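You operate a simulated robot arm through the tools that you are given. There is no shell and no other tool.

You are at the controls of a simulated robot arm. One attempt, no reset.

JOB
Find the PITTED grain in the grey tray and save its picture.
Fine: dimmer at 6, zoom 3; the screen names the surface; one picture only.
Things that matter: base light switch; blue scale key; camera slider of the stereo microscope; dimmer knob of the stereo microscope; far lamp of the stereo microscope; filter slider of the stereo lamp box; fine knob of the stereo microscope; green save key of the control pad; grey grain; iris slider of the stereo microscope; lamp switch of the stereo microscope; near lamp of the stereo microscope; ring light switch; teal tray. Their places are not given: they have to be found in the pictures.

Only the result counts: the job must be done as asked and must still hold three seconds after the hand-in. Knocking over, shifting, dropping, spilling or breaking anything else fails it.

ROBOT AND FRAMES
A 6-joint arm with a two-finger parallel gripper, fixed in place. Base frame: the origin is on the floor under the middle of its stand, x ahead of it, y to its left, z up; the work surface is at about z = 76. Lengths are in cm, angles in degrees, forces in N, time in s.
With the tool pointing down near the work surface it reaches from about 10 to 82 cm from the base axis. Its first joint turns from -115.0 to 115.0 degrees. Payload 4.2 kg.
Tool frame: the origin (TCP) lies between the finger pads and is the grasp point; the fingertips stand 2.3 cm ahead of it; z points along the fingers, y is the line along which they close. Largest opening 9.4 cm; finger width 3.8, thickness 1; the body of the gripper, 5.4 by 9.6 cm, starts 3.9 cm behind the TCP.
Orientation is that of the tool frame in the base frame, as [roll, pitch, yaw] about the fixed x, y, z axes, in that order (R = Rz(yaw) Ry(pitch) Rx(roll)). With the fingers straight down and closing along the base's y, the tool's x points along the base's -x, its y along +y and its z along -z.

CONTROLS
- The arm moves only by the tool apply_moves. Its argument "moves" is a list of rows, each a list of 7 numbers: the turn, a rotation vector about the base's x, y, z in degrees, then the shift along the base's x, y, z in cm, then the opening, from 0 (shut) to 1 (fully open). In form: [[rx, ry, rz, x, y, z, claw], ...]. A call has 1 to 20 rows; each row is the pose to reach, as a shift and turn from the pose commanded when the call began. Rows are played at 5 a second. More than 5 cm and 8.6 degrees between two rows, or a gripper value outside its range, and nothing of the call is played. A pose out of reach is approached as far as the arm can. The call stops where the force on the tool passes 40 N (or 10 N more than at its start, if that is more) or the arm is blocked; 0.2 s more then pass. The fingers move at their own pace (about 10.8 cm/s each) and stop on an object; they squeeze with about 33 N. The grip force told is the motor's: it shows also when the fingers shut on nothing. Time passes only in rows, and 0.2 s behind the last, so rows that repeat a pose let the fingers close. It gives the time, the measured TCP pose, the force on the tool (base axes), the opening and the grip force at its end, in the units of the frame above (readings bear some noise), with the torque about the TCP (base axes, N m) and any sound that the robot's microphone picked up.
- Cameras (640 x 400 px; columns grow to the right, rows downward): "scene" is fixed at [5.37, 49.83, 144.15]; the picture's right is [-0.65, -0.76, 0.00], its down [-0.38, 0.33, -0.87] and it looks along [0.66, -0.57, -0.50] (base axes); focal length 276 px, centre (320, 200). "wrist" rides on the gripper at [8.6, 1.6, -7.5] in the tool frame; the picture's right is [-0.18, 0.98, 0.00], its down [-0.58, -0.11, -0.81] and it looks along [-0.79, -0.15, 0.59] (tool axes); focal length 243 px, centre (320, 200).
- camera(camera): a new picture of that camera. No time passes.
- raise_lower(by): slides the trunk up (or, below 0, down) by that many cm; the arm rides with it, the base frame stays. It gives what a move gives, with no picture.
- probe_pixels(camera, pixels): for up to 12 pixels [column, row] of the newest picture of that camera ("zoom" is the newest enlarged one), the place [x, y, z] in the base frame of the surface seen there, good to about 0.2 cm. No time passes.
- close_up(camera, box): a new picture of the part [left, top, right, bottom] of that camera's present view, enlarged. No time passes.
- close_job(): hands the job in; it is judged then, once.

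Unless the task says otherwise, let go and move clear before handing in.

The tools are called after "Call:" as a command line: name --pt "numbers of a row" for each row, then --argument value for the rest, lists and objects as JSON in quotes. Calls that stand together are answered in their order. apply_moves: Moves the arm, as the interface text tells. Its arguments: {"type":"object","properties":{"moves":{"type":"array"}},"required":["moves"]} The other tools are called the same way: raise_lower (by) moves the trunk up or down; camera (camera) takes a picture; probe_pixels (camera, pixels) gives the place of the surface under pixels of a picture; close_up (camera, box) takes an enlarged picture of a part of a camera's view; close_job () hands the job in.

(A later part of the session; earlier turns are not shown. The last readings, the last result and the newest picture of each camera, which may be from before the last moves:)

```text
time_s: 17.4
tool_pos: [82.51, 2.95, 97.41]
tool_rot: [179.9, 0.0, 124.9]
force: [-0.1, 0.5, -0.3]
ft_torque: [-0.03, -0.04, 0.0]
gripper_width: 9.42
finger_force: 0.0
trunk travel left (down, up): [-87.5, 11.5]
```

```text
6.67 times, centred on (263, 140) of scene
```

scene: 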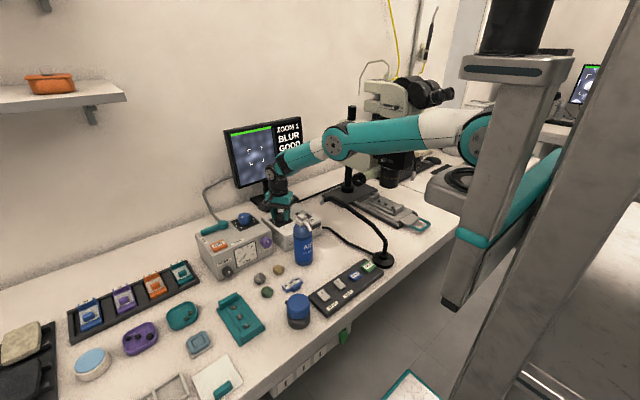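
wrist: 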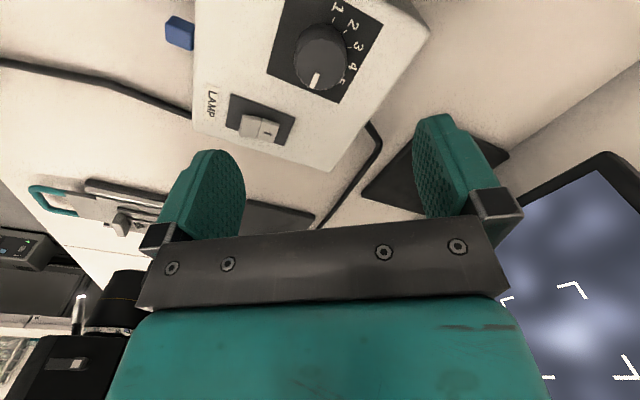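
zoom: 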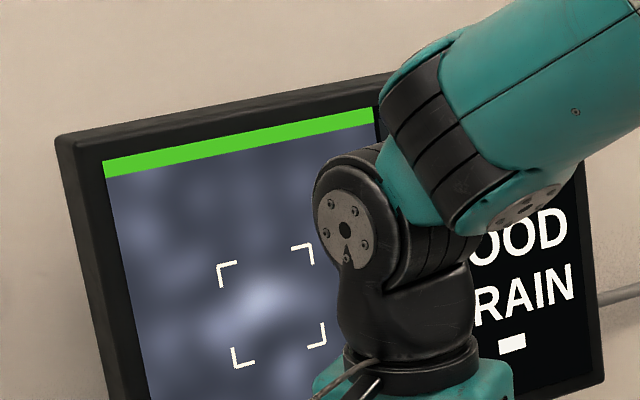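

The scene view suggests the pointer may lie between 6 and 7. The last move was refused for a step over 5 cm, so I'll repeat it with smaller steps and read the dial from the front.

Call:
apply_moves --pt "0 0 8 -0.5 0 3 1" --pt "0 0 16 -1 0 6 1" --pt "0 0 24 -2.5 0 9 1" --pt "0 0 32 -5 0 12 1" --pt "0 0 40 -8 0 15 1" --pt "0 0 48 -11 -0.5 18 1" --pt "0 0 55 -14 -1 20.5 1" --pt "0 0 55 -16.5 -1 22.5 1" --pt "0 0 55 -16.5 -1 22.5 1"

Call:
camera --camera "wrist"

Call:
close_up --camera "wrist" --box '[315, 68, 371, 112]'

Call:
close_up --camera "scene" --box '[265, 200, 297, 232]'

Call:
close_up --camera "scene" --box '[215, 110, 311, 170]'

```text
time_s: 19.4
tool_pos: [65.77, 2.19, 120.02]
tool_rot: [179.9, 0.0, -180.0]
force: [0.5, -0.9, 0.0]
ft_torque: [-0.01, 0.02, 0.0]
gripper_width: 9.41
finger_force: 0.1
trunk travel left (down, up): [-87.5, 11.5]
```

```text
taken
```

wrist: 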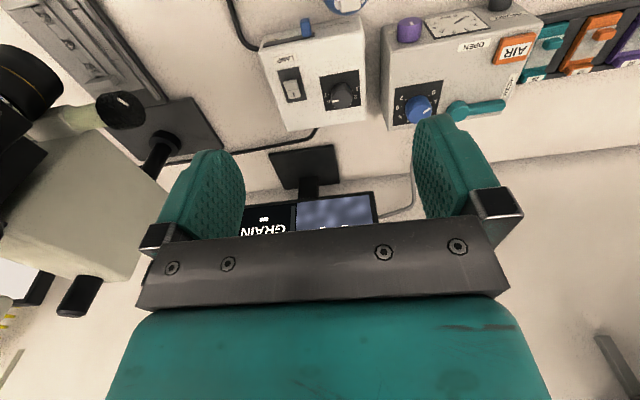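

```text
9.09 times, centred on (343, 90) of wrist
```

zoom: 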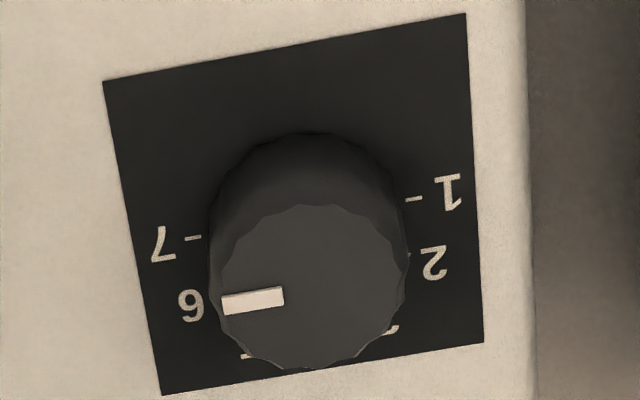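

```text
12.50 times, centred on (281, 216) of scene
```

zoom: 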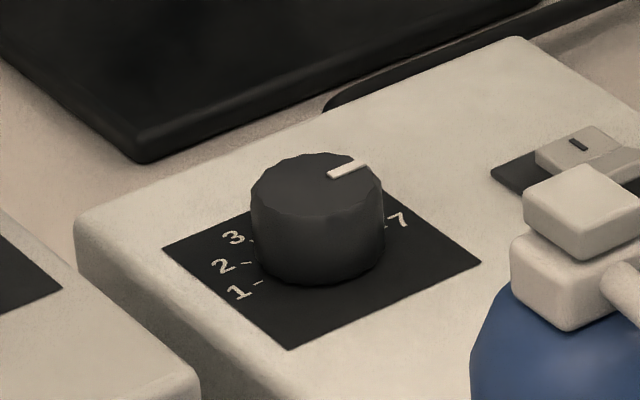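

```text
6.67 times, centred on (263, 140) of scene
```

zoom: 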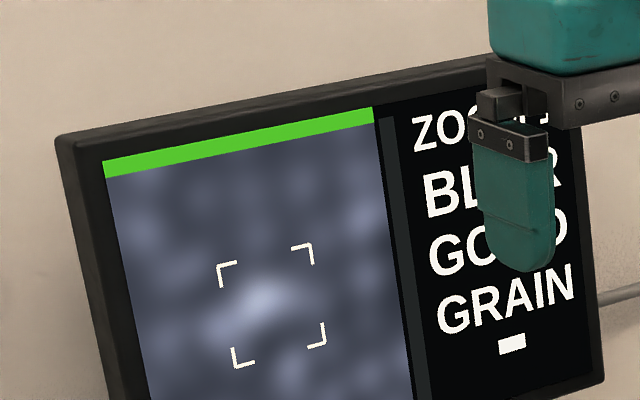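

The pointer is now parallel to the 7 tick: it was dragged about 30° further when the strained fingers let go. I'll grip it again, turn back 30°, and this time relax the side forces before letting go.

Call:
apply_moves --pt "0 0 -4 3 0.2 -3 0.65" --pt "0 0 -8 6 0.4 -6 0.65" --pt "0 0 -12 9 0.6 -9 0.65" --pt "0 0 -16 12 0.8 -12 0.65" --pt "0 0 -20 15 0.9 -15 0.65" --pt "0 0 -20 16.8 0.9 -18.5 0.65" --pt "0 0 -20 16.8 0.9 -23 0.65" --pt "0 0 -20 16.8 0.9 -27.5 0.65" --pt "0 0 -20 16.8 0.9 -29 0.65" --pt "0 0 -20 16.8 0.9 -29 0.65"

Call:
camera --camera "wrist"

```text
time_s: 21.6
tool_pos: [82.85, 3.08, 90.96]
tool_rot: [179.8, 0.1, 159.8]
force: [0.2, -1.6, 0.6]
ft_torque: [-0.02, 0.02, 0.05]
gripper_width: 6.11
finger_force: 0.0
trunk travel left (down, up): [-87.5, 11.5]
```

```text
taken
```

wrist: 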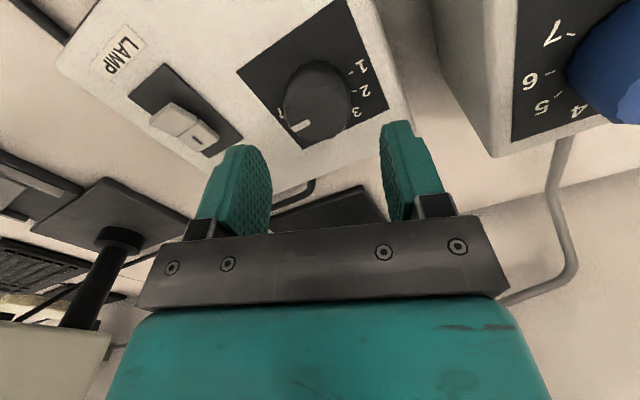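

Let me check the centring in the picture: the tool axis should meet the knob's top at pixel (320,118).

Call:
close_up --camera "wrist" --box '[256, 50, 384, 150]'

Call:
probe_pixels --camera "wrist" --pixels '[[318, 105], [320, 118], [290, 105], [346, 105], [318, 84], [318, 128], [318, 120], [318, 90]]'

```text
4.00 times, centred on (320, 100) of wrist
```

zoom: 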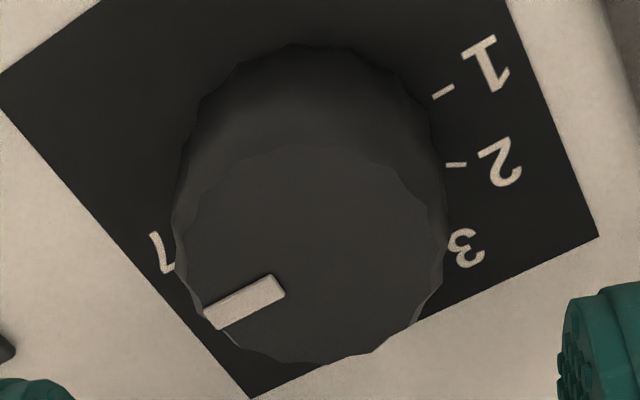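

```text
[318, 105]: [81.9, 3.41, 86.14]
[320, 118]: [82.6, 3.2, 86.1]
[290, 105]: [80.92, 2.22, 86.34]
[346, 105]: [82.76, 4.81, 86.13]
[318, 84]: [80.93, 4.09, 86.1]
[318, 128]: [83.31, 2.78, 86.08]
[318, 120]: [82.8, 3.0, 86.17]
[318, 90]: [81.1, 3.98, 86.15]
```

The knob's centre is about 0.25 cm nearer than the tool axis. I'll shift by -0.2 in x, descend and grip.

Call:
apply_moves --pt "0 0 0 -0.2 0 -2 0.65" --pt "0 0 0 -0.2 0 -4.3 0.65" --pt "0 0 0 -0.2 0 -4.3 0.65" --pt "0 0 0 -0.2 0 -4.3 0.3" --pt "0 0 0 -0.2 0 -4.3 0.3" --pt "0 0 0 -0.2 0 -4.3 0.3"

```text
time_s: 23.0
tool_pos: [82.39, 3.09, 86.67]
tool_rot: [179.9, 0.0, 160.0]
force: [2.0, 4.8, -3.2]
ft_torque: [0.12, -0.32, -0.02]
gripper_width: 3.88
finger_force: 44.8
trunk travel left (down, up): [-87.5, 11.5]
```

Gripped with hardly any side force. I'll turn 30° counter-clockwise back to 6.

Call:
apply_moves --pt "0 0 7.5 0 0 0 0.3" --pt "0 0 15 0 0 0 0.3" --pt "0 0 22.5 0 0 0 0.3" --pt "0 0 30 0 0 0 0.3" --pt "0 0 30 0 0 0 0.3"

Call:
close_up --camera "wrist" --box '[240, 90, 400, 200]'

```text
time_s: 24.2
tool_pos: [82.42, 3.1, 86.65]
tool_rot: [179.9, -0.5, -169.9]
force: [-21.2, 7.7, -6.9]
ft_torque: [0.18, 0.53, 0.03]
gripper_width: 3.86
finger_force: 45.4
trunk travel left (down, up): [-87.5, 11.5]
```

```text
3.64 times, centred on (320, 145) of wrist
```

zoom: 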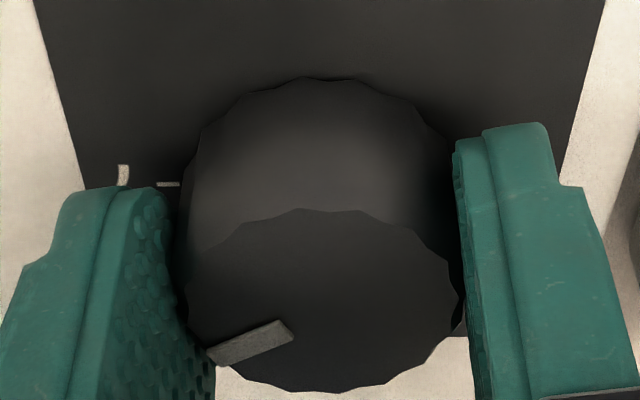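

The pointer turned with the grip but a 21 N sideways strain built up. I'll relax it by shifting towards -x before letting go.

Call:
apply_moves --pt "0 0 0 -0.15 0.05 0 0.3" --pt "0 0 0 -0.25 0.08 0 0.3" --pt "0 0 0 -0.25 0.08 0 0.3"

```text
time_s: 25.0
tool_pos: [82.41, 3.24, 86.59]
tool_rot: [180.0, -0.1, -170.2]
force: [-9.9, 1.5, -18.9]
ft_torque: [0.01, 0.19, 0.01]
gripper_width: 3.84
finger_force: 45.1
trunk travel left (down, up): [-87.5, 11.5]
```

Strain is halved. I'll relax a little more in x and z.

Call:
apply_moves --pt "0 0 0 -0.1 0 -0.1 0.3" --pt "0 0 0 -0.18 0 -0.15 0.3" --pt "0 0 0 -0.18 0 -0.15 0.3"

```text
time_s: 25.8
tool_pos: [82.51, 3.15, 86.7]
tool_rot: [179.8, 0.2, -170.3]
force: [11.6, -0.6, -25.0]
ft_torque: [0.07, -0.85, 0.01]
gripper_width: 3.85
finger_force: 45.0
trunk travel left (down, up): [-87.5, 11.5]
```

The x force changed sign, so I overshot slightly. I'll go back by half and undo the z shift.

Call:
apply_moves --pt "0 0 0 0.05 0 0.1 0.3" --pt "0 0 0 0.08 0 0.2 0.3" --pt "0 0 0 0.08 0 0.2 0.3"

```text
time_s: 26.6
tool_pos: [82.5, 3.14, 86.82]
tool_rot: [179.8, -0.1, -170.1]
force: [14.5, -3.8, -27.1]
ft_torque: [0.02, -0.82, -0.01]
gripper_width: 3.87
finger_force: 45.3
trunk travel left (down, up): [-87.5, 11.5]
```

Readings lag a bit; I'll shift +0.12 in x and down 0.3 and look again.

Call:
apply_moves --pt "0 0 0 0.06 0 -0.15 0.3" --pt "0 0 0 0.12 0.03 -0.3 0.3" --pt "0 0 0 0.12 0.03 -0.3 0.3"

```text
time_s: 27.4
tool_pos: [82.46, 3.12, 86.73]
tool_rot: [179.9, 0.0, -170.2]
force: [-6.9, -11.1, 14.1]
ft_torque: [-0.49, 1.41, 0.0]
gripper_width: 3.84
finger_force: 45.2
trunk travel left (down, up): [-87.5, 11.5]
```

The side forces are now small (about 7 N tangential). I'll let go and rise to check the pointer.

Call:
apply_moves --pt "0 0 0 -0.04 -0.05 0.1 0.3" --pt "0 0 0 -0.04 -0.05 0.1 0.65" --pt "0 0 0 -0.04 -0.05 0.1 0.65" --pt "0 0 0 0 0 4 0.65" --pt "0 0 0 0 0 8 0.65" --pt "0 0 0 -4 0 11 0.65" --pt "0 0 0 -8 0 14 1" --pt "0 0 0 -11 0 18 1" --pt "0 0 0 -14 0 22 1" --pt "0 0 -6 -17 0 26 1" --pt "0 0 -10 -17 0 30 1" --pt "0 0 -10 -17 0 33.5 1" --pt "0 0 -10 -17 0 33.5 1"

Call:
camera --camera "wrist"

Call:
close_up --camera "wrist" --box '[315, 68, 371, 112]'

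Call:
close_up --camera "scene" --box '[265, 200, 297, 232]'

Call:
close_up --camera "scene" --box '[215, 110, 311, 170]'

```text
time_s: 30.2
tool_pos: [65.64, 3.13, 119.81]
tool_rot: [179.9, 0.0, 179.9]
force: [-0.5, 0.9, -0.4]
ft_torque: [0.01, 0.0, 0.01]
gripper_width: 9.4
finger_force: 0.1
trunk travel left (down, up): [-87.5, 11.5]
```

```text
taken
```

wrist: 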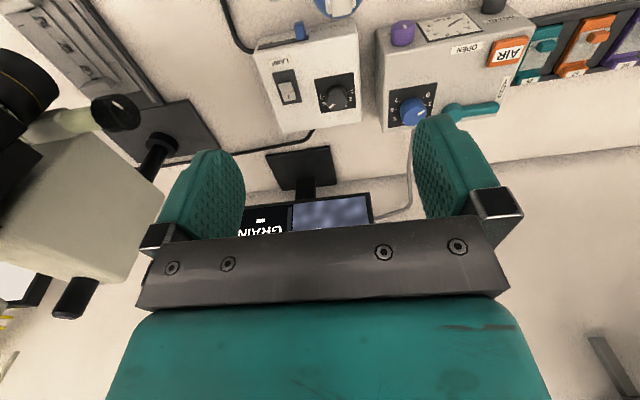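

```text
9.09 times, centred on (343, 90) of wrist
```

zoom: 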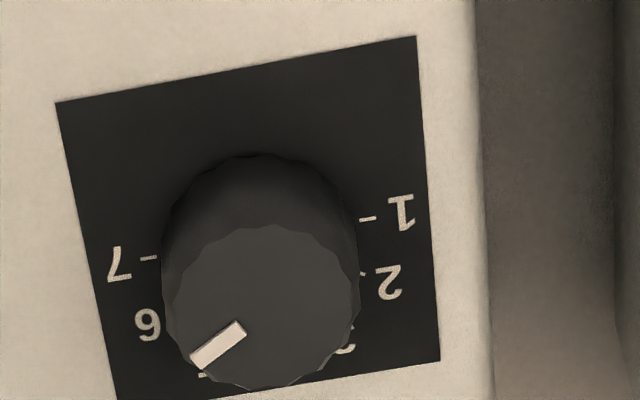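

```text
12.50 times, centred on (281, 216) of scene
```

zoom: 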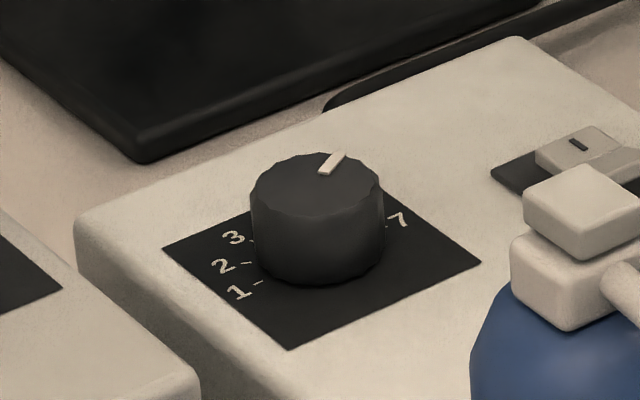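

```text
6.67 times, centred on (263, 140) of scene
```

zoom: 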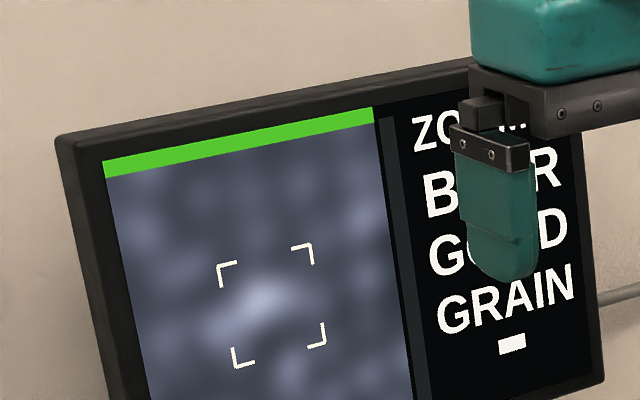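

The pointer now reads 6 (about 153° against 150° nominal) and the screen says GOOD. Next is the zoom knob; I'll look at it from the present pose and the scene camera.

Call:
close_up --camera "scene" --box '[365, 105, 413, 153]'

Call:
probe_pixels --camera "zoom" --pixels '[[150, 210], [100, 200], [150, 170], [150, 250], [250, 100], [300, 200], [230, 60], [330, 120], [130, 200], [110, 180], [200, 300], [250, 330]]'

```text
8.33 times, centred on (389, 129) of scene
```

zoom: 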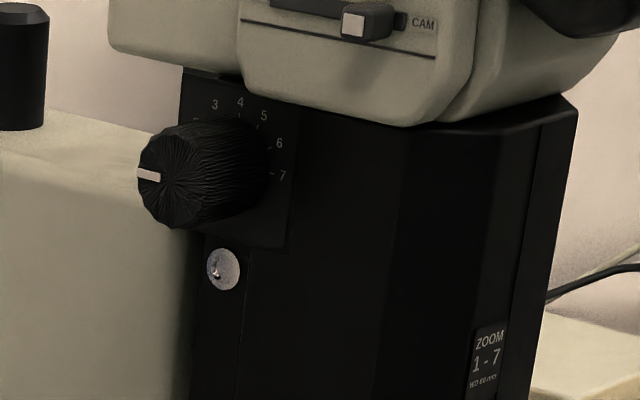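

```text
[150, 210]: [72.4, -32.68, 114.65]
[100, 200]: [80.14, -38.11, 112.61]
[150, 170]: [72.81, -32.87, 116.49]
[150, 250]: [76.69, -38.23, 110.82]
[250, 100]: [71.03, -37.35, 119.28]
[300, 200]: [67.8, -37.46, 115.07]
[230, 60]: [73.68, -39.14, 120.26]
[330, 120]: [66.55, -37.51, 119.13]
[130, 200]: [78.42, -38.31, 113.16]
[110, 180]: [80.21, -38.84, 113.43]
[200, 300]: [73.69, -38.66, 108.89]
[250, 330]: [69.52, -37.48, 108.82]
```

The zoom dial lies on the plane y≈-37.4 with the knob sticking out to y≈-32.7, 1 at +x, 4 on top, 7 at -x, so 3 is 60° away. I need the head's lower edge, the slider and arm geometry before a horizontal approach.

Call:
probe_pixels --camera "zoom" --pixels '[[168, 178], [168, 135], [168, 222], [190, 180], [240, 170], [225, 220], [225, 125], [320, 105], [260, 60], [350, 20], [350, 60], [265, 175]]'

Call:
camera --camera "scene"

Call:
probe_pixels --camera "scene" --pixels '[[475, 140], [490, 55], [360, 178], [352, 190], [395, 117], [412, 106], [378, 103], [352, 112], [345, 140], [395, 145]]'

```text
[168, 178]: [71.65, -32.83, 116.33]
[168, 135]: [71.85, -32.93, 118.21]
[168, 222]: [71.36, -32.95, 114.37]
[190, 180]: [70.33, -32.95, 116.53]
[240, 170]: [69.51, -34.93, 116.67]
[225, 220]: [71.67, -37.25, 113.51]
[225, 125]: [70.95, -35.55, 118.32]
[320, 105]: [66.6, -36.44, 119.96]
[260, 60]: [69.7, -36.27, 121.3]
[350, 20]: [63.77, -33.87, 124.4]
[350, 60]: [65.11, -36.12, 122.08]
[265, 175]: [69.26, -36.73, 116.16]
```

```text
taken
```

scene: 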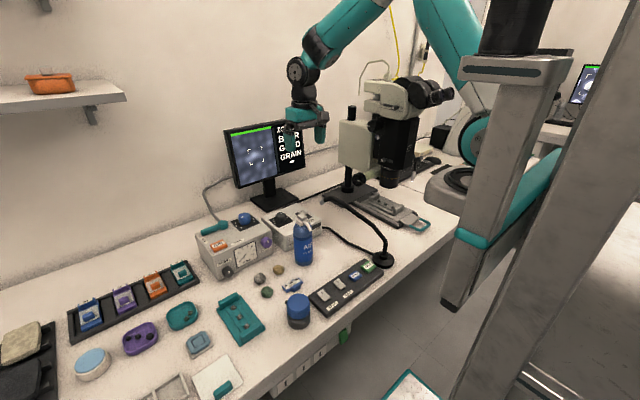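

```text
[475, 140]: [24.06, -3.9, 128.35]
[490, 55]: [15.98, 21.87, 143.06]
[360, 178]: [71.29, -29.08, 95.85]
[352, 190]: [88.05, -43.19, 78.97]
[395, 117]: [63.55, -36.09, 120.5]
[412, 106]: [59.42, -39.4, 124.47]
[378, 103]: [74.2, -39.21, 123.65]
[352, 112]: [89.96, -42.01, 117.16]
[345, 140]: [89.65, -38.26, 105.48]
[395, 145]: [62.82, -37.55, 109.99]
```

The knob's axis is at x≈71.5, z≈116.3 with the face at y≈-32.9; the beige head above starts at z≈119.5, y≈-36.2. I'll turn the tool to point along -y, in free space.

Call:
apply_moves --pt "-4.619 -4.619 -4.619 0 -0.7 0.2 1" --pt "-9.238 -9.238 -9.238 0 -1.4 0.4 1" --pt "-13.857 -13.857 -13.857 0 -2.1 0.6 1" --pt "-18.476 -18.476 -18.476 0 -2.8 0.8 1" --pt "-23.095 -23.095 -23.095 0 -3.5 1 1" --pt "-27.714 -27.714 -27.714 0 -4.2 1.2 1" --pt "-32.333 -32.333 -32.333 0 -4.9 1.4 1" --pt "-36.952 -36.952 -36.952 0 -5.6 1.6 1"

Call:
camera --camera "scene"

```text
time_s: 32.0
tool_pos: [65.49, -2.37, 121.66]
tool_rot: [-152.1, 45.0, 151.9]
force: [-1.1, -1.0, 0.3]
ft_torque: [0.03, 0.02, -0.01]
gripper_width: 9.44
finger_force: 0.1
trunk travel left (down, up): [-87.5, 11.5]
```

```text
taken
```

scene: 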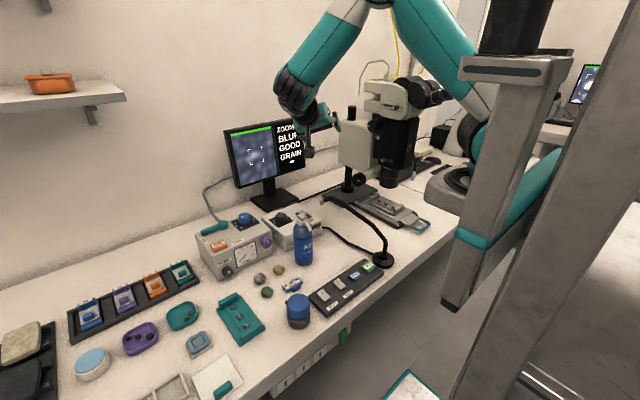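

The arm follows cleanly. I'll finish the remaining 56° of the turn.

Call:
apply_moves --pt "-4.619 -4.619 -4.619 0 -0.7 0 1" --pt "-9.238 -9.238 -9.238 0 -1.4 0 1" --pt "-13.857 -13.857 -13.857 0 -2.1 0 1" --pt "-18.476 -18.476 -18.476 0 -2.8 0 1" --pt "-23.095 -23.095 -23.095 0 -3.5 0 1" --pt "-27.714 -27.714 -27.714 0 -4.2 0 1" --pt "-32.33 -32.33 -32.33 0 -5 0 1" --pt "-32.33 -32.33 -32.33 0 -5 0 1"

Call:
camera --camera "scene"

Call:
camera --camera "wrist"

```text
time_s: 33.8
tool_pos: [53.65, -12.56, 115.73]
tool_rot: [142.2, 89.9, 52.2]
force: [-0.9, -0.4, 0.3]
ft_torque: [0.0, -0.02, 0.01]
gripper_width: 9.4
finger_force: 0.0
out of reach, approached as far as the arm can: row 4, 5, 6, 7, 8
trunk travel left (down, up): [-87.5, 11.5]
```

```text
taken
```

scene: 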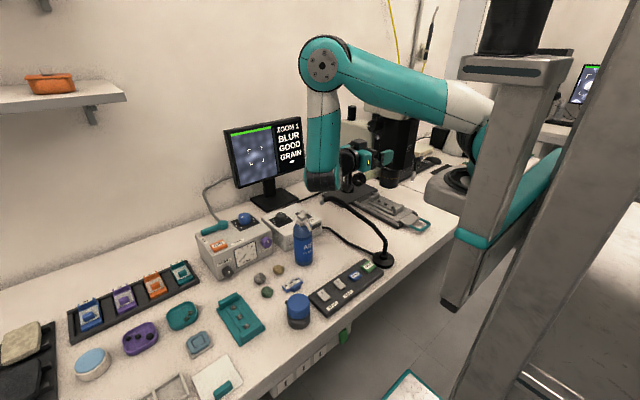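

```text
taken
```

wrist: 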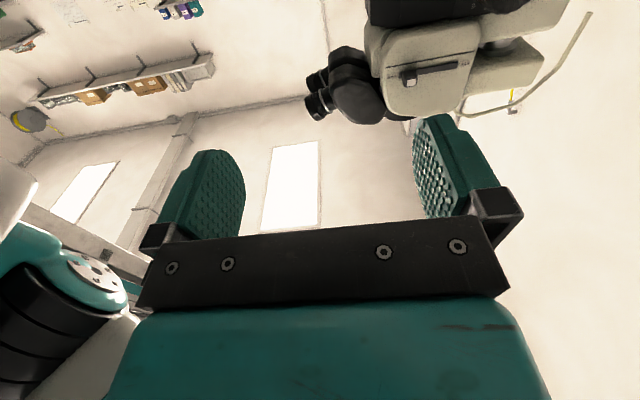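

The orientation is reached but the position stopped at (53.7,-12.6,115.7), short in x. The forearm's lower end at (322,185) is near the gooseneck tip, so I'll check its distance.

Call:
close_up --camera "scene" --box '[290, 130, 410, 230]'

Call:
probe_pixels --camera "scene" --pixels '[[322, 188], [320, 180], [322, 150], [335, 175], [350, 160], [370, 160], [388, 158], [324, 201], [330, 197], [322, 65], [440, 95]]'

```text
4.00 times, centred on (350, 180) of scene
```

zoom: 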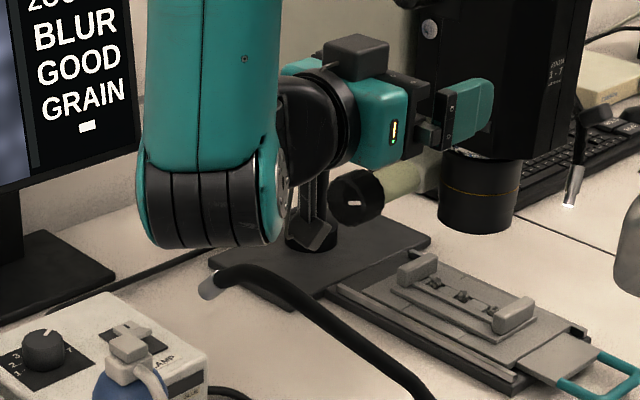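

```text
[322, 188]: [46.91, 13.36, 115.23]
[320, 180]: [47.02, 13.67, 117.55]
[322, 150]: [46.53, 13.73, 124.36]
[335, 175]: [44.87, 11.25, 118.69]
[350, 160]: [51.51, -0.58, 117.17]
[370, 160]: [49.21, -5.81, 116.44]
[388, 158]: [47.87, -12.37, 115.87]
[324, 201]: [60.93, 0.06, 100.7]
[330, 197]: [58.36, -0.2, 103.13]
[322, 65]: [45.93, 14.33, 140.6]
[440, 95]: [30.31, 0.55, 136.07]
```

The forearm's lower end is at z≈111, clear of the lamp (top ≈104). I'll move in +x in small steps at this height and see whether the reach limit persists.

Call:
apply_moves --pt "0 0 0 2 0 0.5 1" --pt "0 0 0 4 0 1 1" --pt "0 0 0 6 0 1.5 1" --pt "0 0 0 8 0 2 1"

Call:
camera --camera "scene"

```text
time_s: 34.8
tool_pos: [53.93, -13.49, 115.48]
tool_rot: [162.0, 89.8, 71.9]
force: [-0.3, 0.3, -0.4]
ft_torque: [0.0, 0.01, 0.01]
gripper_width: 9.38
finger_force: 0.1
out of reach, approached as far as the arm can: row 1, 2, 3, 4
trunk travel left (down, up): [-87.5, 11.5]
```

```text
taken
```

scene: 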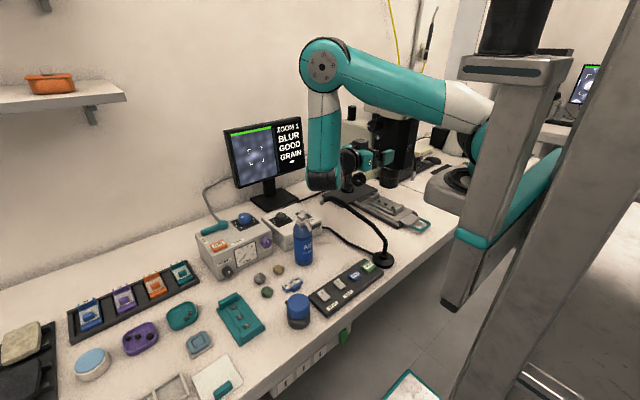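

A wrist joint limit is holding the arm back on this branch (the wrist is folded backwards). I'll reverse the turn to tool-down and then come to the same direction by another way: pitch forward first, then yaw right.

Call:
apply_moves --pt "4.619 4.619 4.619 0.5 1 1 1" --pt "9.238 9.238 9.238 1 2 2 1" --pt "13.857 13.857 13.857 1.5 3 3 1" --pt "18.476 18.476 18.476 2 4 4 1" --pt "23.095 23.095 23.095 2.5 5 5 1" --pt "27.714 27.714 27.714 3 6 6 1" --pt "32.333 32.333 32.333 3.5 7 7 1" --pt "36.952 36.952 36.952 4 8 8 1" --pt "41.57 41.57 41.57 4.5 9 8 1" --pt "46.19 46.19 46.19 5 10 8 1" --pt "50.81 50.81 50.81 5.5 10 8 1" --pt "55.43 55.43 55.43 6 10 8 1" --pt "60.05 60.05 60.05 6.5 10 8 1" --pt "64.66 64.66 64.66 7 10 8 1" --pt "69.28 69.28 69.28 7.5 10 8 1" --pt "69.28 69.28 69.28 7.5 10 8 1"

Call:
camera --camera "scene"

```text
time_s: 38.2
tool_pos: [61.81, -3.85, 123.63]
tool_rot: [180.0, 0.0, -179.9]
force: [0.1, -0.4, -0.6]
ft_torque: [0.02, -0.02, 0.01]
gripper_width: 9.42
finger_force: 0.0
trunk travel left (down, up): [-87.5, 11.5]
```

```text
taken
```

scene: 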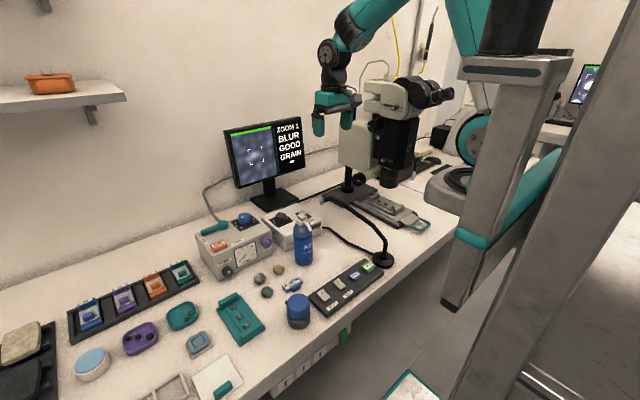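

Back to tool-down at (61.8,-3.9,123.6). Now I'll pitch the tool forward to horizontal (about -Y).

Call:
apply_moves --pt "0 -8.2 0 0 0 0 1" --pt "0 -16.4 0 0 0 0 1" --pt "0 -24.6 0 0 0 0 1" --pt "0 -32.8 0 0 0 0 1" --pt "0 -41 0 0 0 0 1" --pt "0 -49.2 0 0 0 0 1" --pt "0 -57.4 0 0 0 0 1" --pt "0 -65.6 0 0 0 0 1" --pt "0 -73.8 0 0 0 0 1" --pt "0 -82 0 0 0 0 1" --pt "0 -90 0 0 0 0 1" --pt "0 -90 0 0 0 0 1"

Call:
camera --camera "scene"

```text
time_s: 40.8
tool_pos: [66.53, -2.84, 132.24]
tool_rot: [174.6, 89.5, 174.9]
force: [-0.2, 0.4, 0.2]
ft_torque: [0.04, 0.01, -0.01]
gripper_width: 9.41
finger_force: 0.0
out of reach, approached as far as the arm can: row 7, 8, 9, 10, 11, 12
trunk travel left (down, up): [-87.5, 11.5]
```

```text
taken
```

scene: 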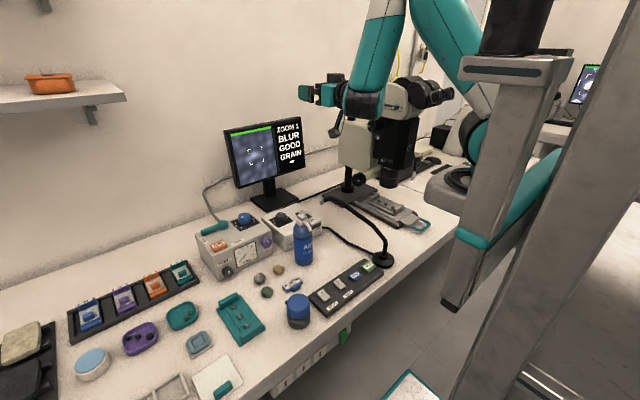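

The tool now points forward, at (66.5,-2.8,132.2). Next I'll yaw it right by 90° while lowering a little, watching for reach.

Call:
apply_moves --pt "0 0 -8.2 0.5 0 0 1" --pt "0 0 -16.4 1 0 0 1" --pt "0 0 -24.6 1.5 0 0 1" --pt "0 0 -32.8 2 0 0 1" --pt "0 0 -41 2 0 0 1" --pt "0 0 -49.2 2 0 -1 1" --pt "0 0 -57.4 2 0 -2 1" --pt "0 0 -65.6 2 0 -3 1" --pt "0 0 -73.8 2 0 -4 1" --pt "0 0 -82 2 0 -5 1" --pt "0 0 -90 2 0 -6 1" --pt "0 0 -90 2 0 -6 1"

Call:
camera --camera "scene"

Call:
camera --camera "wrist"

```text
time_s: 43.4
tool_pos: [54.35, -11.63, 116.63]
tool_rot: [177.1, 87.6, 88.0]
force: [0.6, 0.0, 0.3]
ft_torque: [-0.01, 0.03, 0.06]
gripper_width: 9.38
finger_force: 0.1
out of reach, approached as far as the arm can: row 4, 5, 6, 7, 8, 9, 10, 11, 12
trunk travel left (down, up): [-87.5, 11.5]
```

```text
taken
```

scene: 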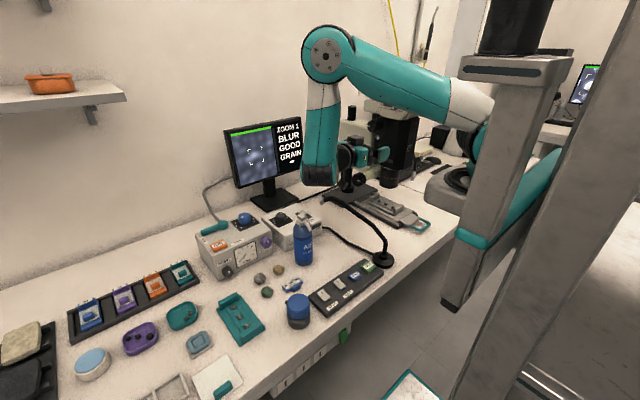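

```text
taken
```

wrist: 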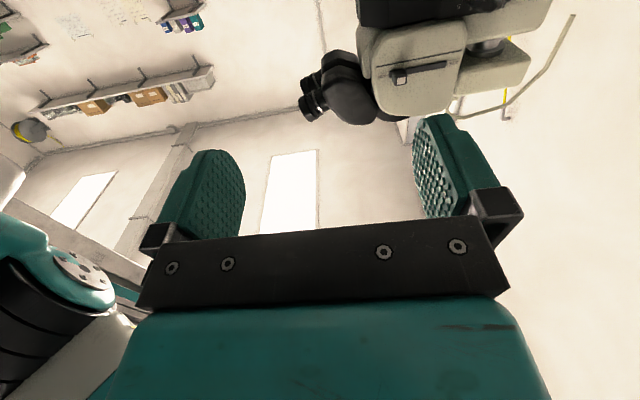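

The arm ends in the same limited pose, so a wrist limit forbids pointing the tool perpendicular to the arm. I'll test tilting the tool 40° down from horizontal and moving out in +x.

Call:
apply_moves --pt "8 0 0 1 0 1 1" --pt "16 0 0 2 0 2 1" --pt "24 0 0 3 0 3 1" --pt "32 0 0 4 0 4 1" --pt "40 0 0 5 0 5 1" --pt "40 0 0 7 0 6 1" --pt "40 0 0 9 0 6 1" --pt "40 0 0 11 0 6 1" --pt "40 0 0 11 0 6 1"

Call:
camera --camera "scene"

```text
time_s: 45.4
tool_pos: [65.55, -11.64, 122.57]
tool_rot: [179.8, 50.0, 89.9]
force: [1.5, 0.0, -0.9]
ft_torque: [0.03, -0.02, -0.01]
gripper_width: 9.41
finger_force: 0.0
trunk travel left (down, up): [-87.5, 11.5]
```

```text
taken
```

scene: 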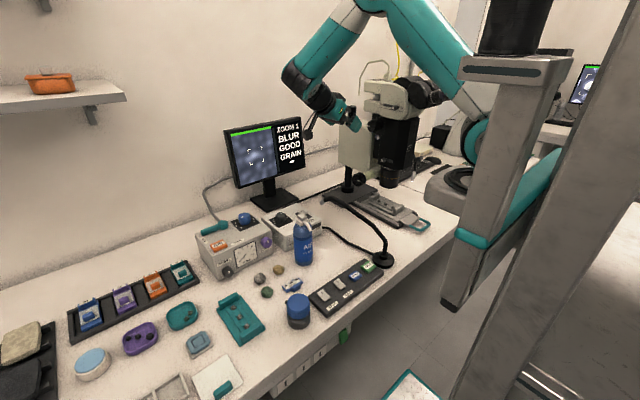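

With a 40° downward tilt the arm reaches freely. I'll move nearer to the knob's line and probe how shallow the tilt can get.

Call:
apply_moves --pt "0 0 0 2 -2 0 1" --pt "0 0 0 4 -4 0 1" --pt "0 0 0 6 -6 0 1" --pt "-5 0 0 6 -6 0 1" --pt "-10 0 0 6 -6 0 1" --pt "-15 0 0 6 -6 0 1" --pt "-20 0 0 6 -6 0 1" --pt "-25 0 0 6 -6 0 1" --pt "-25 0 0 6 -6 0 1"

Call:
camera --camera "scene"

Call:
camera --camera "wrist"

```text
time_s: 47.4
tool_pos: [69.19, -19.71, 120.91]
tool_rot: [178.8, 73.7, 89.8]
force: [0.1, -0.4, 0.3]
ft_torque: [0.01, 0.0, -0.02]
gripper_width: 9.4
finger_force: 0.0
out of reach, approached as far as the arm can: row 7, 8, 9
trunk travel left (down, up): [-87.5, 11.5]
```

```text
taken
```

scene: 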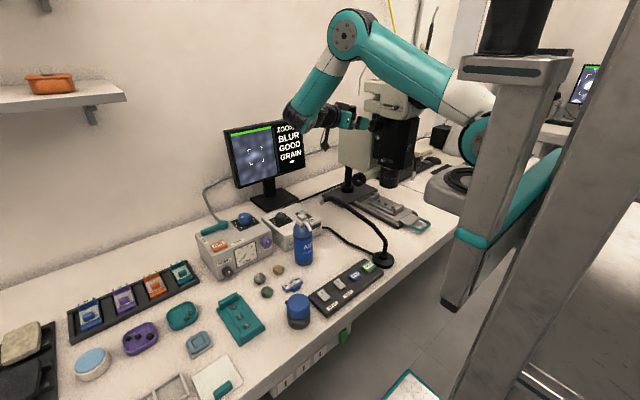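

```text
taken
```

wrist: 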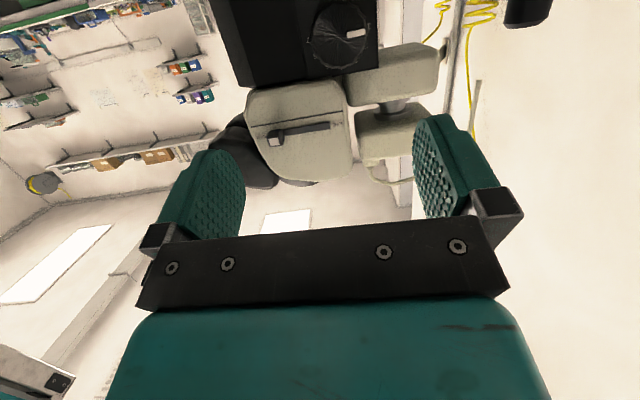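

Tilts down to about 25° are reachable. I'll use a 36° tilt, lined up with the knob, and turn it in two 30° strokes about the knob's axis; first I go to a standoff pose.

Call:
apply_moves --pt "7 0.1 -0.3 0.8 -1 1 1" --pt "14 0.2 -0.6 1.6 -2 1.5 0.8" --pt "19.7 0.34 -0.95 2.3 -3 2 0.6" --pt "19.7 0.34 -0.95 2.3 -3.3 2 0.6"

Call:
camera --camera "wrist"

Call:
camera --camera "scene"

```text
time_s: 48.4
tool_pos: [71.73, -23.06, 123.02]
tool_rot: [-179.3, 55.2, 89.7]
force: [0.2, 0.1, 0.6]
ft_torque: [-0.02, 0.05, 0.01]
gripper_width: 5.64
finger_force: 0.1
trunk travel left (down, up): [-87.5, 11.5]
```

```text
taken
```

wrist: 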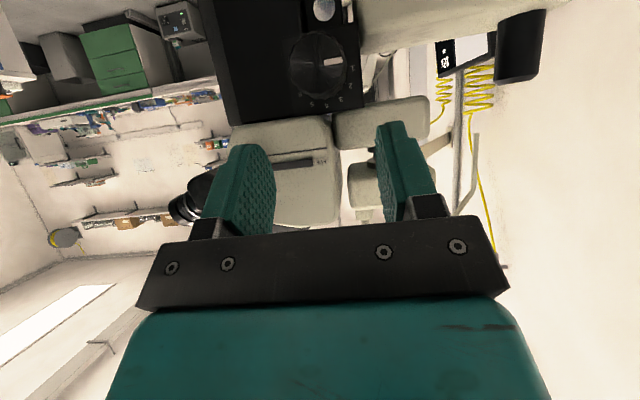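

```text
taken
```

scene: 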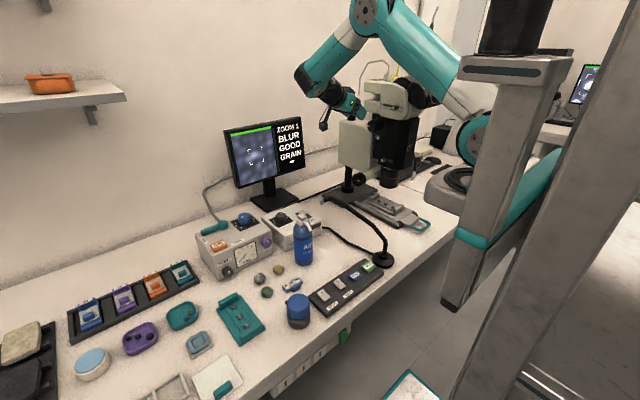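

The knob is well visible at (318,62) in the wrist view. I'll probe its face to get the exact centre.

Call:
close_up --camera "wrist" --box '[270, 10, 370, 110]'

Call:
probe_pixels --camera "zoom" --pixels '[[310, 200], [200, 200], [230, 270], [330, 290], [400, 200], [330, 130], [280, 130], [150, 200], [470, 250], [300, 210], [250, 200], [360, 260]]'

```text
4.00 times, centred on (320, 60) of wrist
```

zoom: 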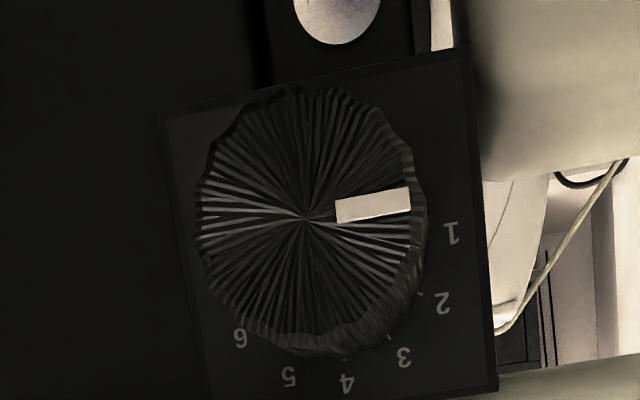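

```text
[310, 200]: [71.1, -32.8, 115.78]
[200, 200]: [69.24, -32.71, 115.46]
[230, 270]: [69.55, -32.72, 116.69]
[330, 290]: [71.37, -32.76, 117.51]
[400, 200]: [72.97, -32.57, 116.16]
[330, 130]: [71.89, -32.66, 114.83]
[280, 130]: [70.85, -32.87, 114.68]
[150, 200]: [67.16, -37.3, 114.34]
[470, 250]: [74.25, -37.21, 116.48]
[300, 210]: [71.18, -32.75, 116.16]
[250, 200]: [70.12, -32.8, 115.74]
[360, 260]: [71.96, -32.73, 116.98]
```

The knob's centre is at (71.2, 116.1) in x,z with face y=-32.75, radius 2. I'll rotate the tool 20° about Y and move to a standoff on its axis.

Call:
apply_moves --pt "0 5 0 -0.1 -1 -1.7 0.62" --pt "0 10 0 -0.2 -2 -3.4 0.62" --pt "0 15 0 -0.4 -3 -5.2 0.62" --pt "0 20 0 -0.5 -4.4 -6.9 0.62" --pt "0 20 0 -0.5 -4.4 -6.9 0.62"

Call:
camera --camera "wrist"

Call:
camera --camera "scene"

```text
time_s: 49.6
tool_pos: [71.11, -27.34, 116.1]
tool_rot: [-146.6, 50.7, 116.0]
force: [-0.1, 0.1, 0.2]
ft_torque: [0.02, -0.03, -0.02]
gripper_width: 5.82
finger_force: 0.0
trunk travel left (down, up): [-87.5, 11.5]
```

```text
taken
```

wrist: 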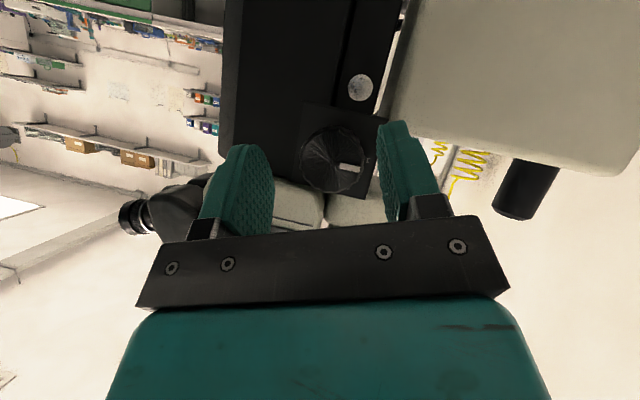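

```text
taken
```

scene: 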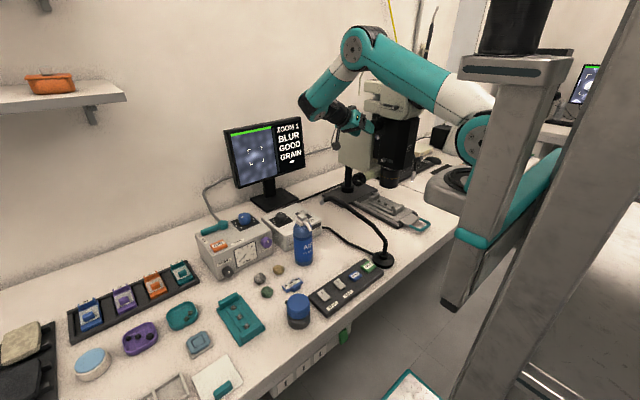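

Let me check the centring: the knob's face centre should appear at about (329,160).

Call:
close_up --camera "wrist" --box '[270, 100, 390, 220]'

Call:
probe_pixels --camera "zoom" --pixels '[[340, 200], [330, 190], [230, 200], [430, 200], [340, 110], [340, 280]]'

```text
3.33 times, centred on (330, 160) of wrist
```

zoom: 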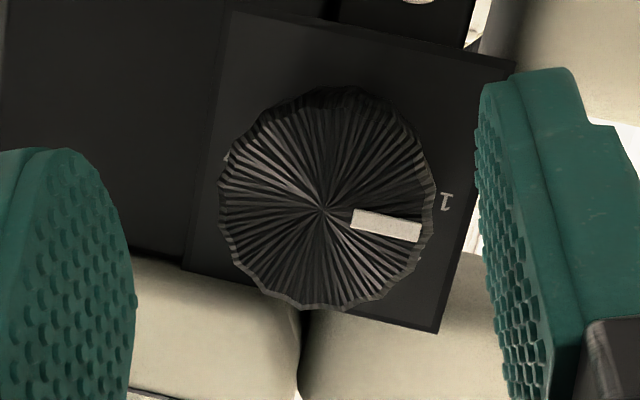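

```text
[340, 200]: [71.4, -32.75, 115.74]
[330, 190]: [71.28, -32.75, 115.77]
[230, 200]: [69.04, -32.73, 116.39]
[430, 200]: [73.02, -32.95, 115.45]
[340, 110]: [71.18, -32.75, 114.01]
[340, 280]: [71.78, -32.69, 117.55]
```

Centring agrees within 0.15 cm. I'll advance along -y to bring the fingers around the knob.

Call:
apply_moves --pt "0 0 0 0.1 -2 0 0.62" --pt "0 0 0 0.1 -4 0 0.62" --pt "0 0 0 0.1 -6 0 0.62" --pt "0 0 0 0.1 -6 0 0.62"

Call:
camera --camera "wrist"

Call:
close_up --camera "scene" --box '[330, 90, 430, 160]'

```text
time_s: 50.6
tool_pos: [71.31, -33.53, 116.21]
tool_rot: [-146.6, 50.7, 116.1]
force: [-0.3, 0.6, -0.3]
ft_torque: [0.01, -0.01, -0.02]
gripper_width: 5.83
finger_force: 0.0
trunk travel left (down, up): [-87.5, 11.5]
```

```text
taken
```

wrist: 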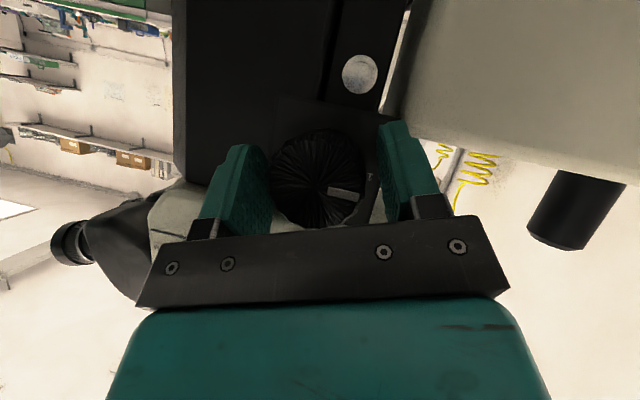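

```text
5.71 times, centred on (380, 125) of scene
```

zoom: 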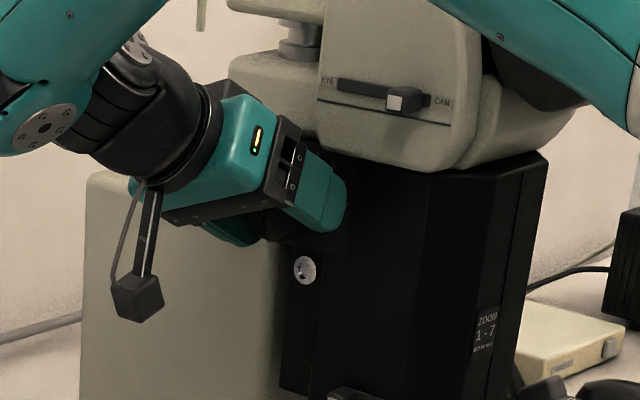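

The fingers straddle the knob without contact. Closing now.

Call:
apply_moves --pt "0 0 0 0 0 0 0.3" --pt "0 0 0 0 0 0 0.3" --pt "0 0 0 0 0 0 0.3"

Call:
camera --camera "wrist"

```text
time_s: 51.4
tool_pos: [71.24, -33.57, 116.33]
tool_rot: [-146.6, 50.6, 116.1]
force: [-12.9, 0.3, 0.6]
ft_torque: [0.3, 0.0, 1.12]
gripper_width: 4.52
finger_force: 44.7
trunk travel left (down, up): [-87.5, 11.5]
```

```text
taken
```

wrist: 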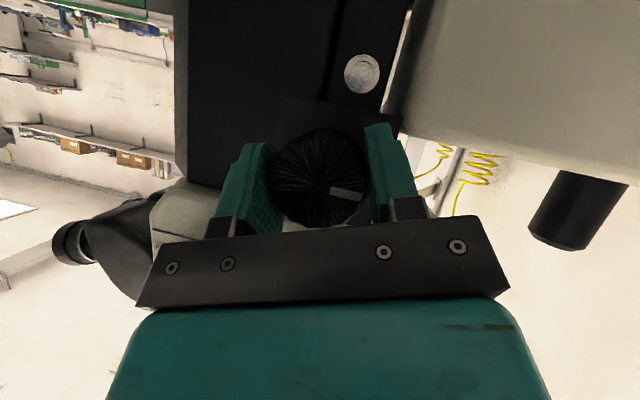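

The knob is gripped with a 13 N push in -x. I'll ease that and turn 30° about -Y.

Call:
apply_moves --pt "0 0 0 -0.15 0 0 0.3" --pt "0 -6 0 -0.15 0 0 0.3" --pt "0 -12 0 -0.15 0 0 0.3" --pt "0 -18 0 -0.15 0 0 0.3" --pt "0 -24 0 -0.15 0 0 0.3" --pt "0 -30 0 -0.15 0 0 0.3" --pt "0 -30 0 -0.15 0 0 0.3"

Call:
camera --camera "wrist"

Call:
close_up --camera "scene" --box '[215, 110, 311, 170]'

```text
time_s: 53.0
tool_pos: [71.22, -33.59, 116.0]
tool_rot: [163.2, 54.0, 75.6]
force: [16.7, -12.2, 3.1]
ft_torque: [-1.31, 0.01, 1.53]
gripper_width: 4.49
finger_force: 45.4
trunk travel left (down, up): [-87.5, 11.5]
```

```text
taken
```

wrist: 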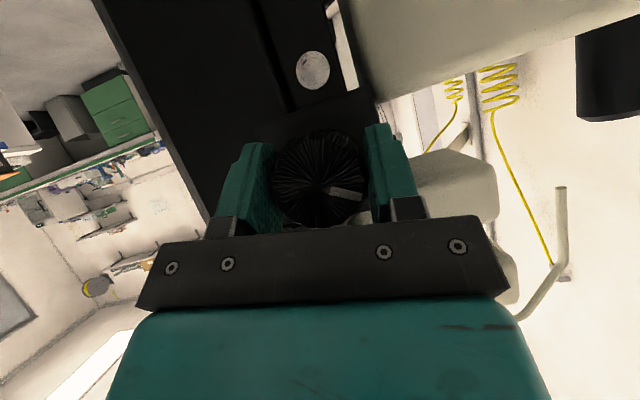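

```text
6.67 times, centred on (263, 140) of scene
```

zoom: 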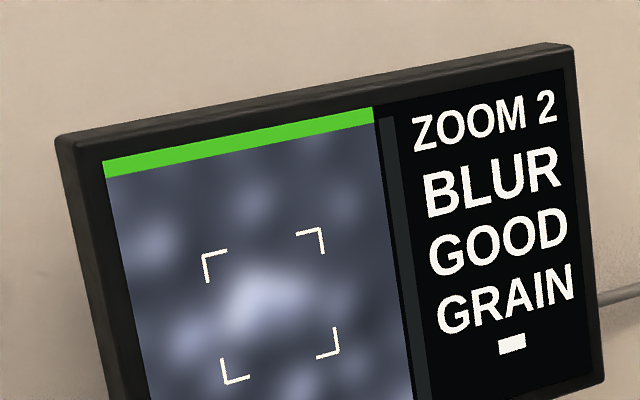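

The screen now shows ZOOM 2, so the stroke works. I'll relax the side forces, then let go and go back for a second stroke.

Call:
apply_moves --pt "0 0 0 0.12 -0.08 0 0.3" --pt "0 0 0 0.2 -0.12 0 0.3" --pt "0 0 0 0.2 -0.12 0 0.3"

```text
time_s: 53.8
tool_pos: [71.21, -33.62, 116.08]
tool_rot: [163.7, 54.0, 75.8]
force: [2.5, -3.0, 1.6]
ft_torque: [-0.68, 0.0, 1.76]
gripper_width: 4.46
finger_force: 44.9
trunk travel left (down, up): [-87.5, 11.5]
```

Forces are small now. I'll open the fingers, rotate the open gripper back 30° around the knob, and check the pointer.

Call:
apply_moves --pt "0 0 0 0 0 0 0.64" --pt "0 0 0 0 0 0 0.64" --pt "0 0 0 0 1 0 0.64" --pt "0 6 0 0 1.5 0 0.64" --pt "0 12 0 0 1.5 0 0.64" --pt "0 18 0 0 1.5 0 0.64" --pt "0 24 0 0 1.5 0 0.64" --pt "0 30 0 0 1.5 0 0.64" --pt "0 30 0 0 1.5 0 0.64"

Call:
close_up --camera "wrist" --box '[260, 100, 400, 220]'

Call:
close_up --camera "scene" --box '[215, 110, 311, 170]'

```text
time_s: 55.8
tool_pos: [71.3, -32.0, 116.03]
tool_rot: [-146.6, 50.6, 116.1]
force: [0.2, -0.5, -1.1]
ft_torque: [0.02, 0.02, 0.01]
gripper_width: 6.05
finger_force: 0.0
trunk travel left (down, up): [-87.5, 11.5]
```

```text
3.33 times, centred on (330, 160) of wrist
```

zoom: 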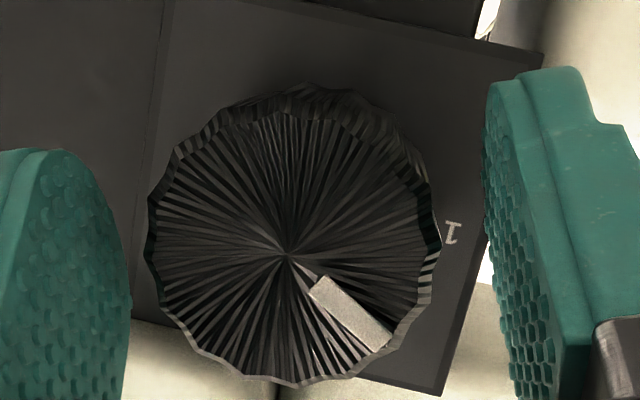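

```text
6.67 times, centred on (263, 140) of scene
```

zoom: 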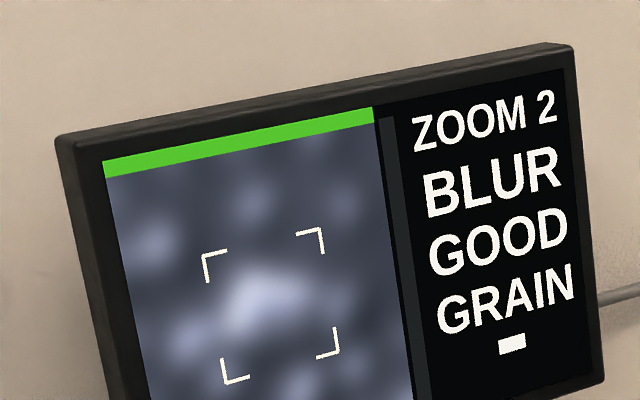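

The pointer moved by about 28–30° as planned and the screen holds ZOOM 2. Second stroke: advance, grip, and turn another 30°.

Call:
apply_moves --pt "0 0 0 -0.05 -1.5 0.05 0.64" --pt "0 0 0 -0.05 -1.5 0.05 0.3" --pt "0 0 0 -0.05 -1.5 0.05 0.3" --pt "0 0 0 -0.1 -1.5 0.05 0.3"

```text
time_s: 56.8
tool_pos: [71.16, -33.55, 115.94]
tool_rot: [-146.7, 50.6, 116.1]
force: [6.8, -3.9, -1.0]
ft_torque: [1.71, 0.02, 0.8]
gripper_width: 4.52
finger_force: 45.8
trunk travel left (down, up): [-87.5, 11.5]
```

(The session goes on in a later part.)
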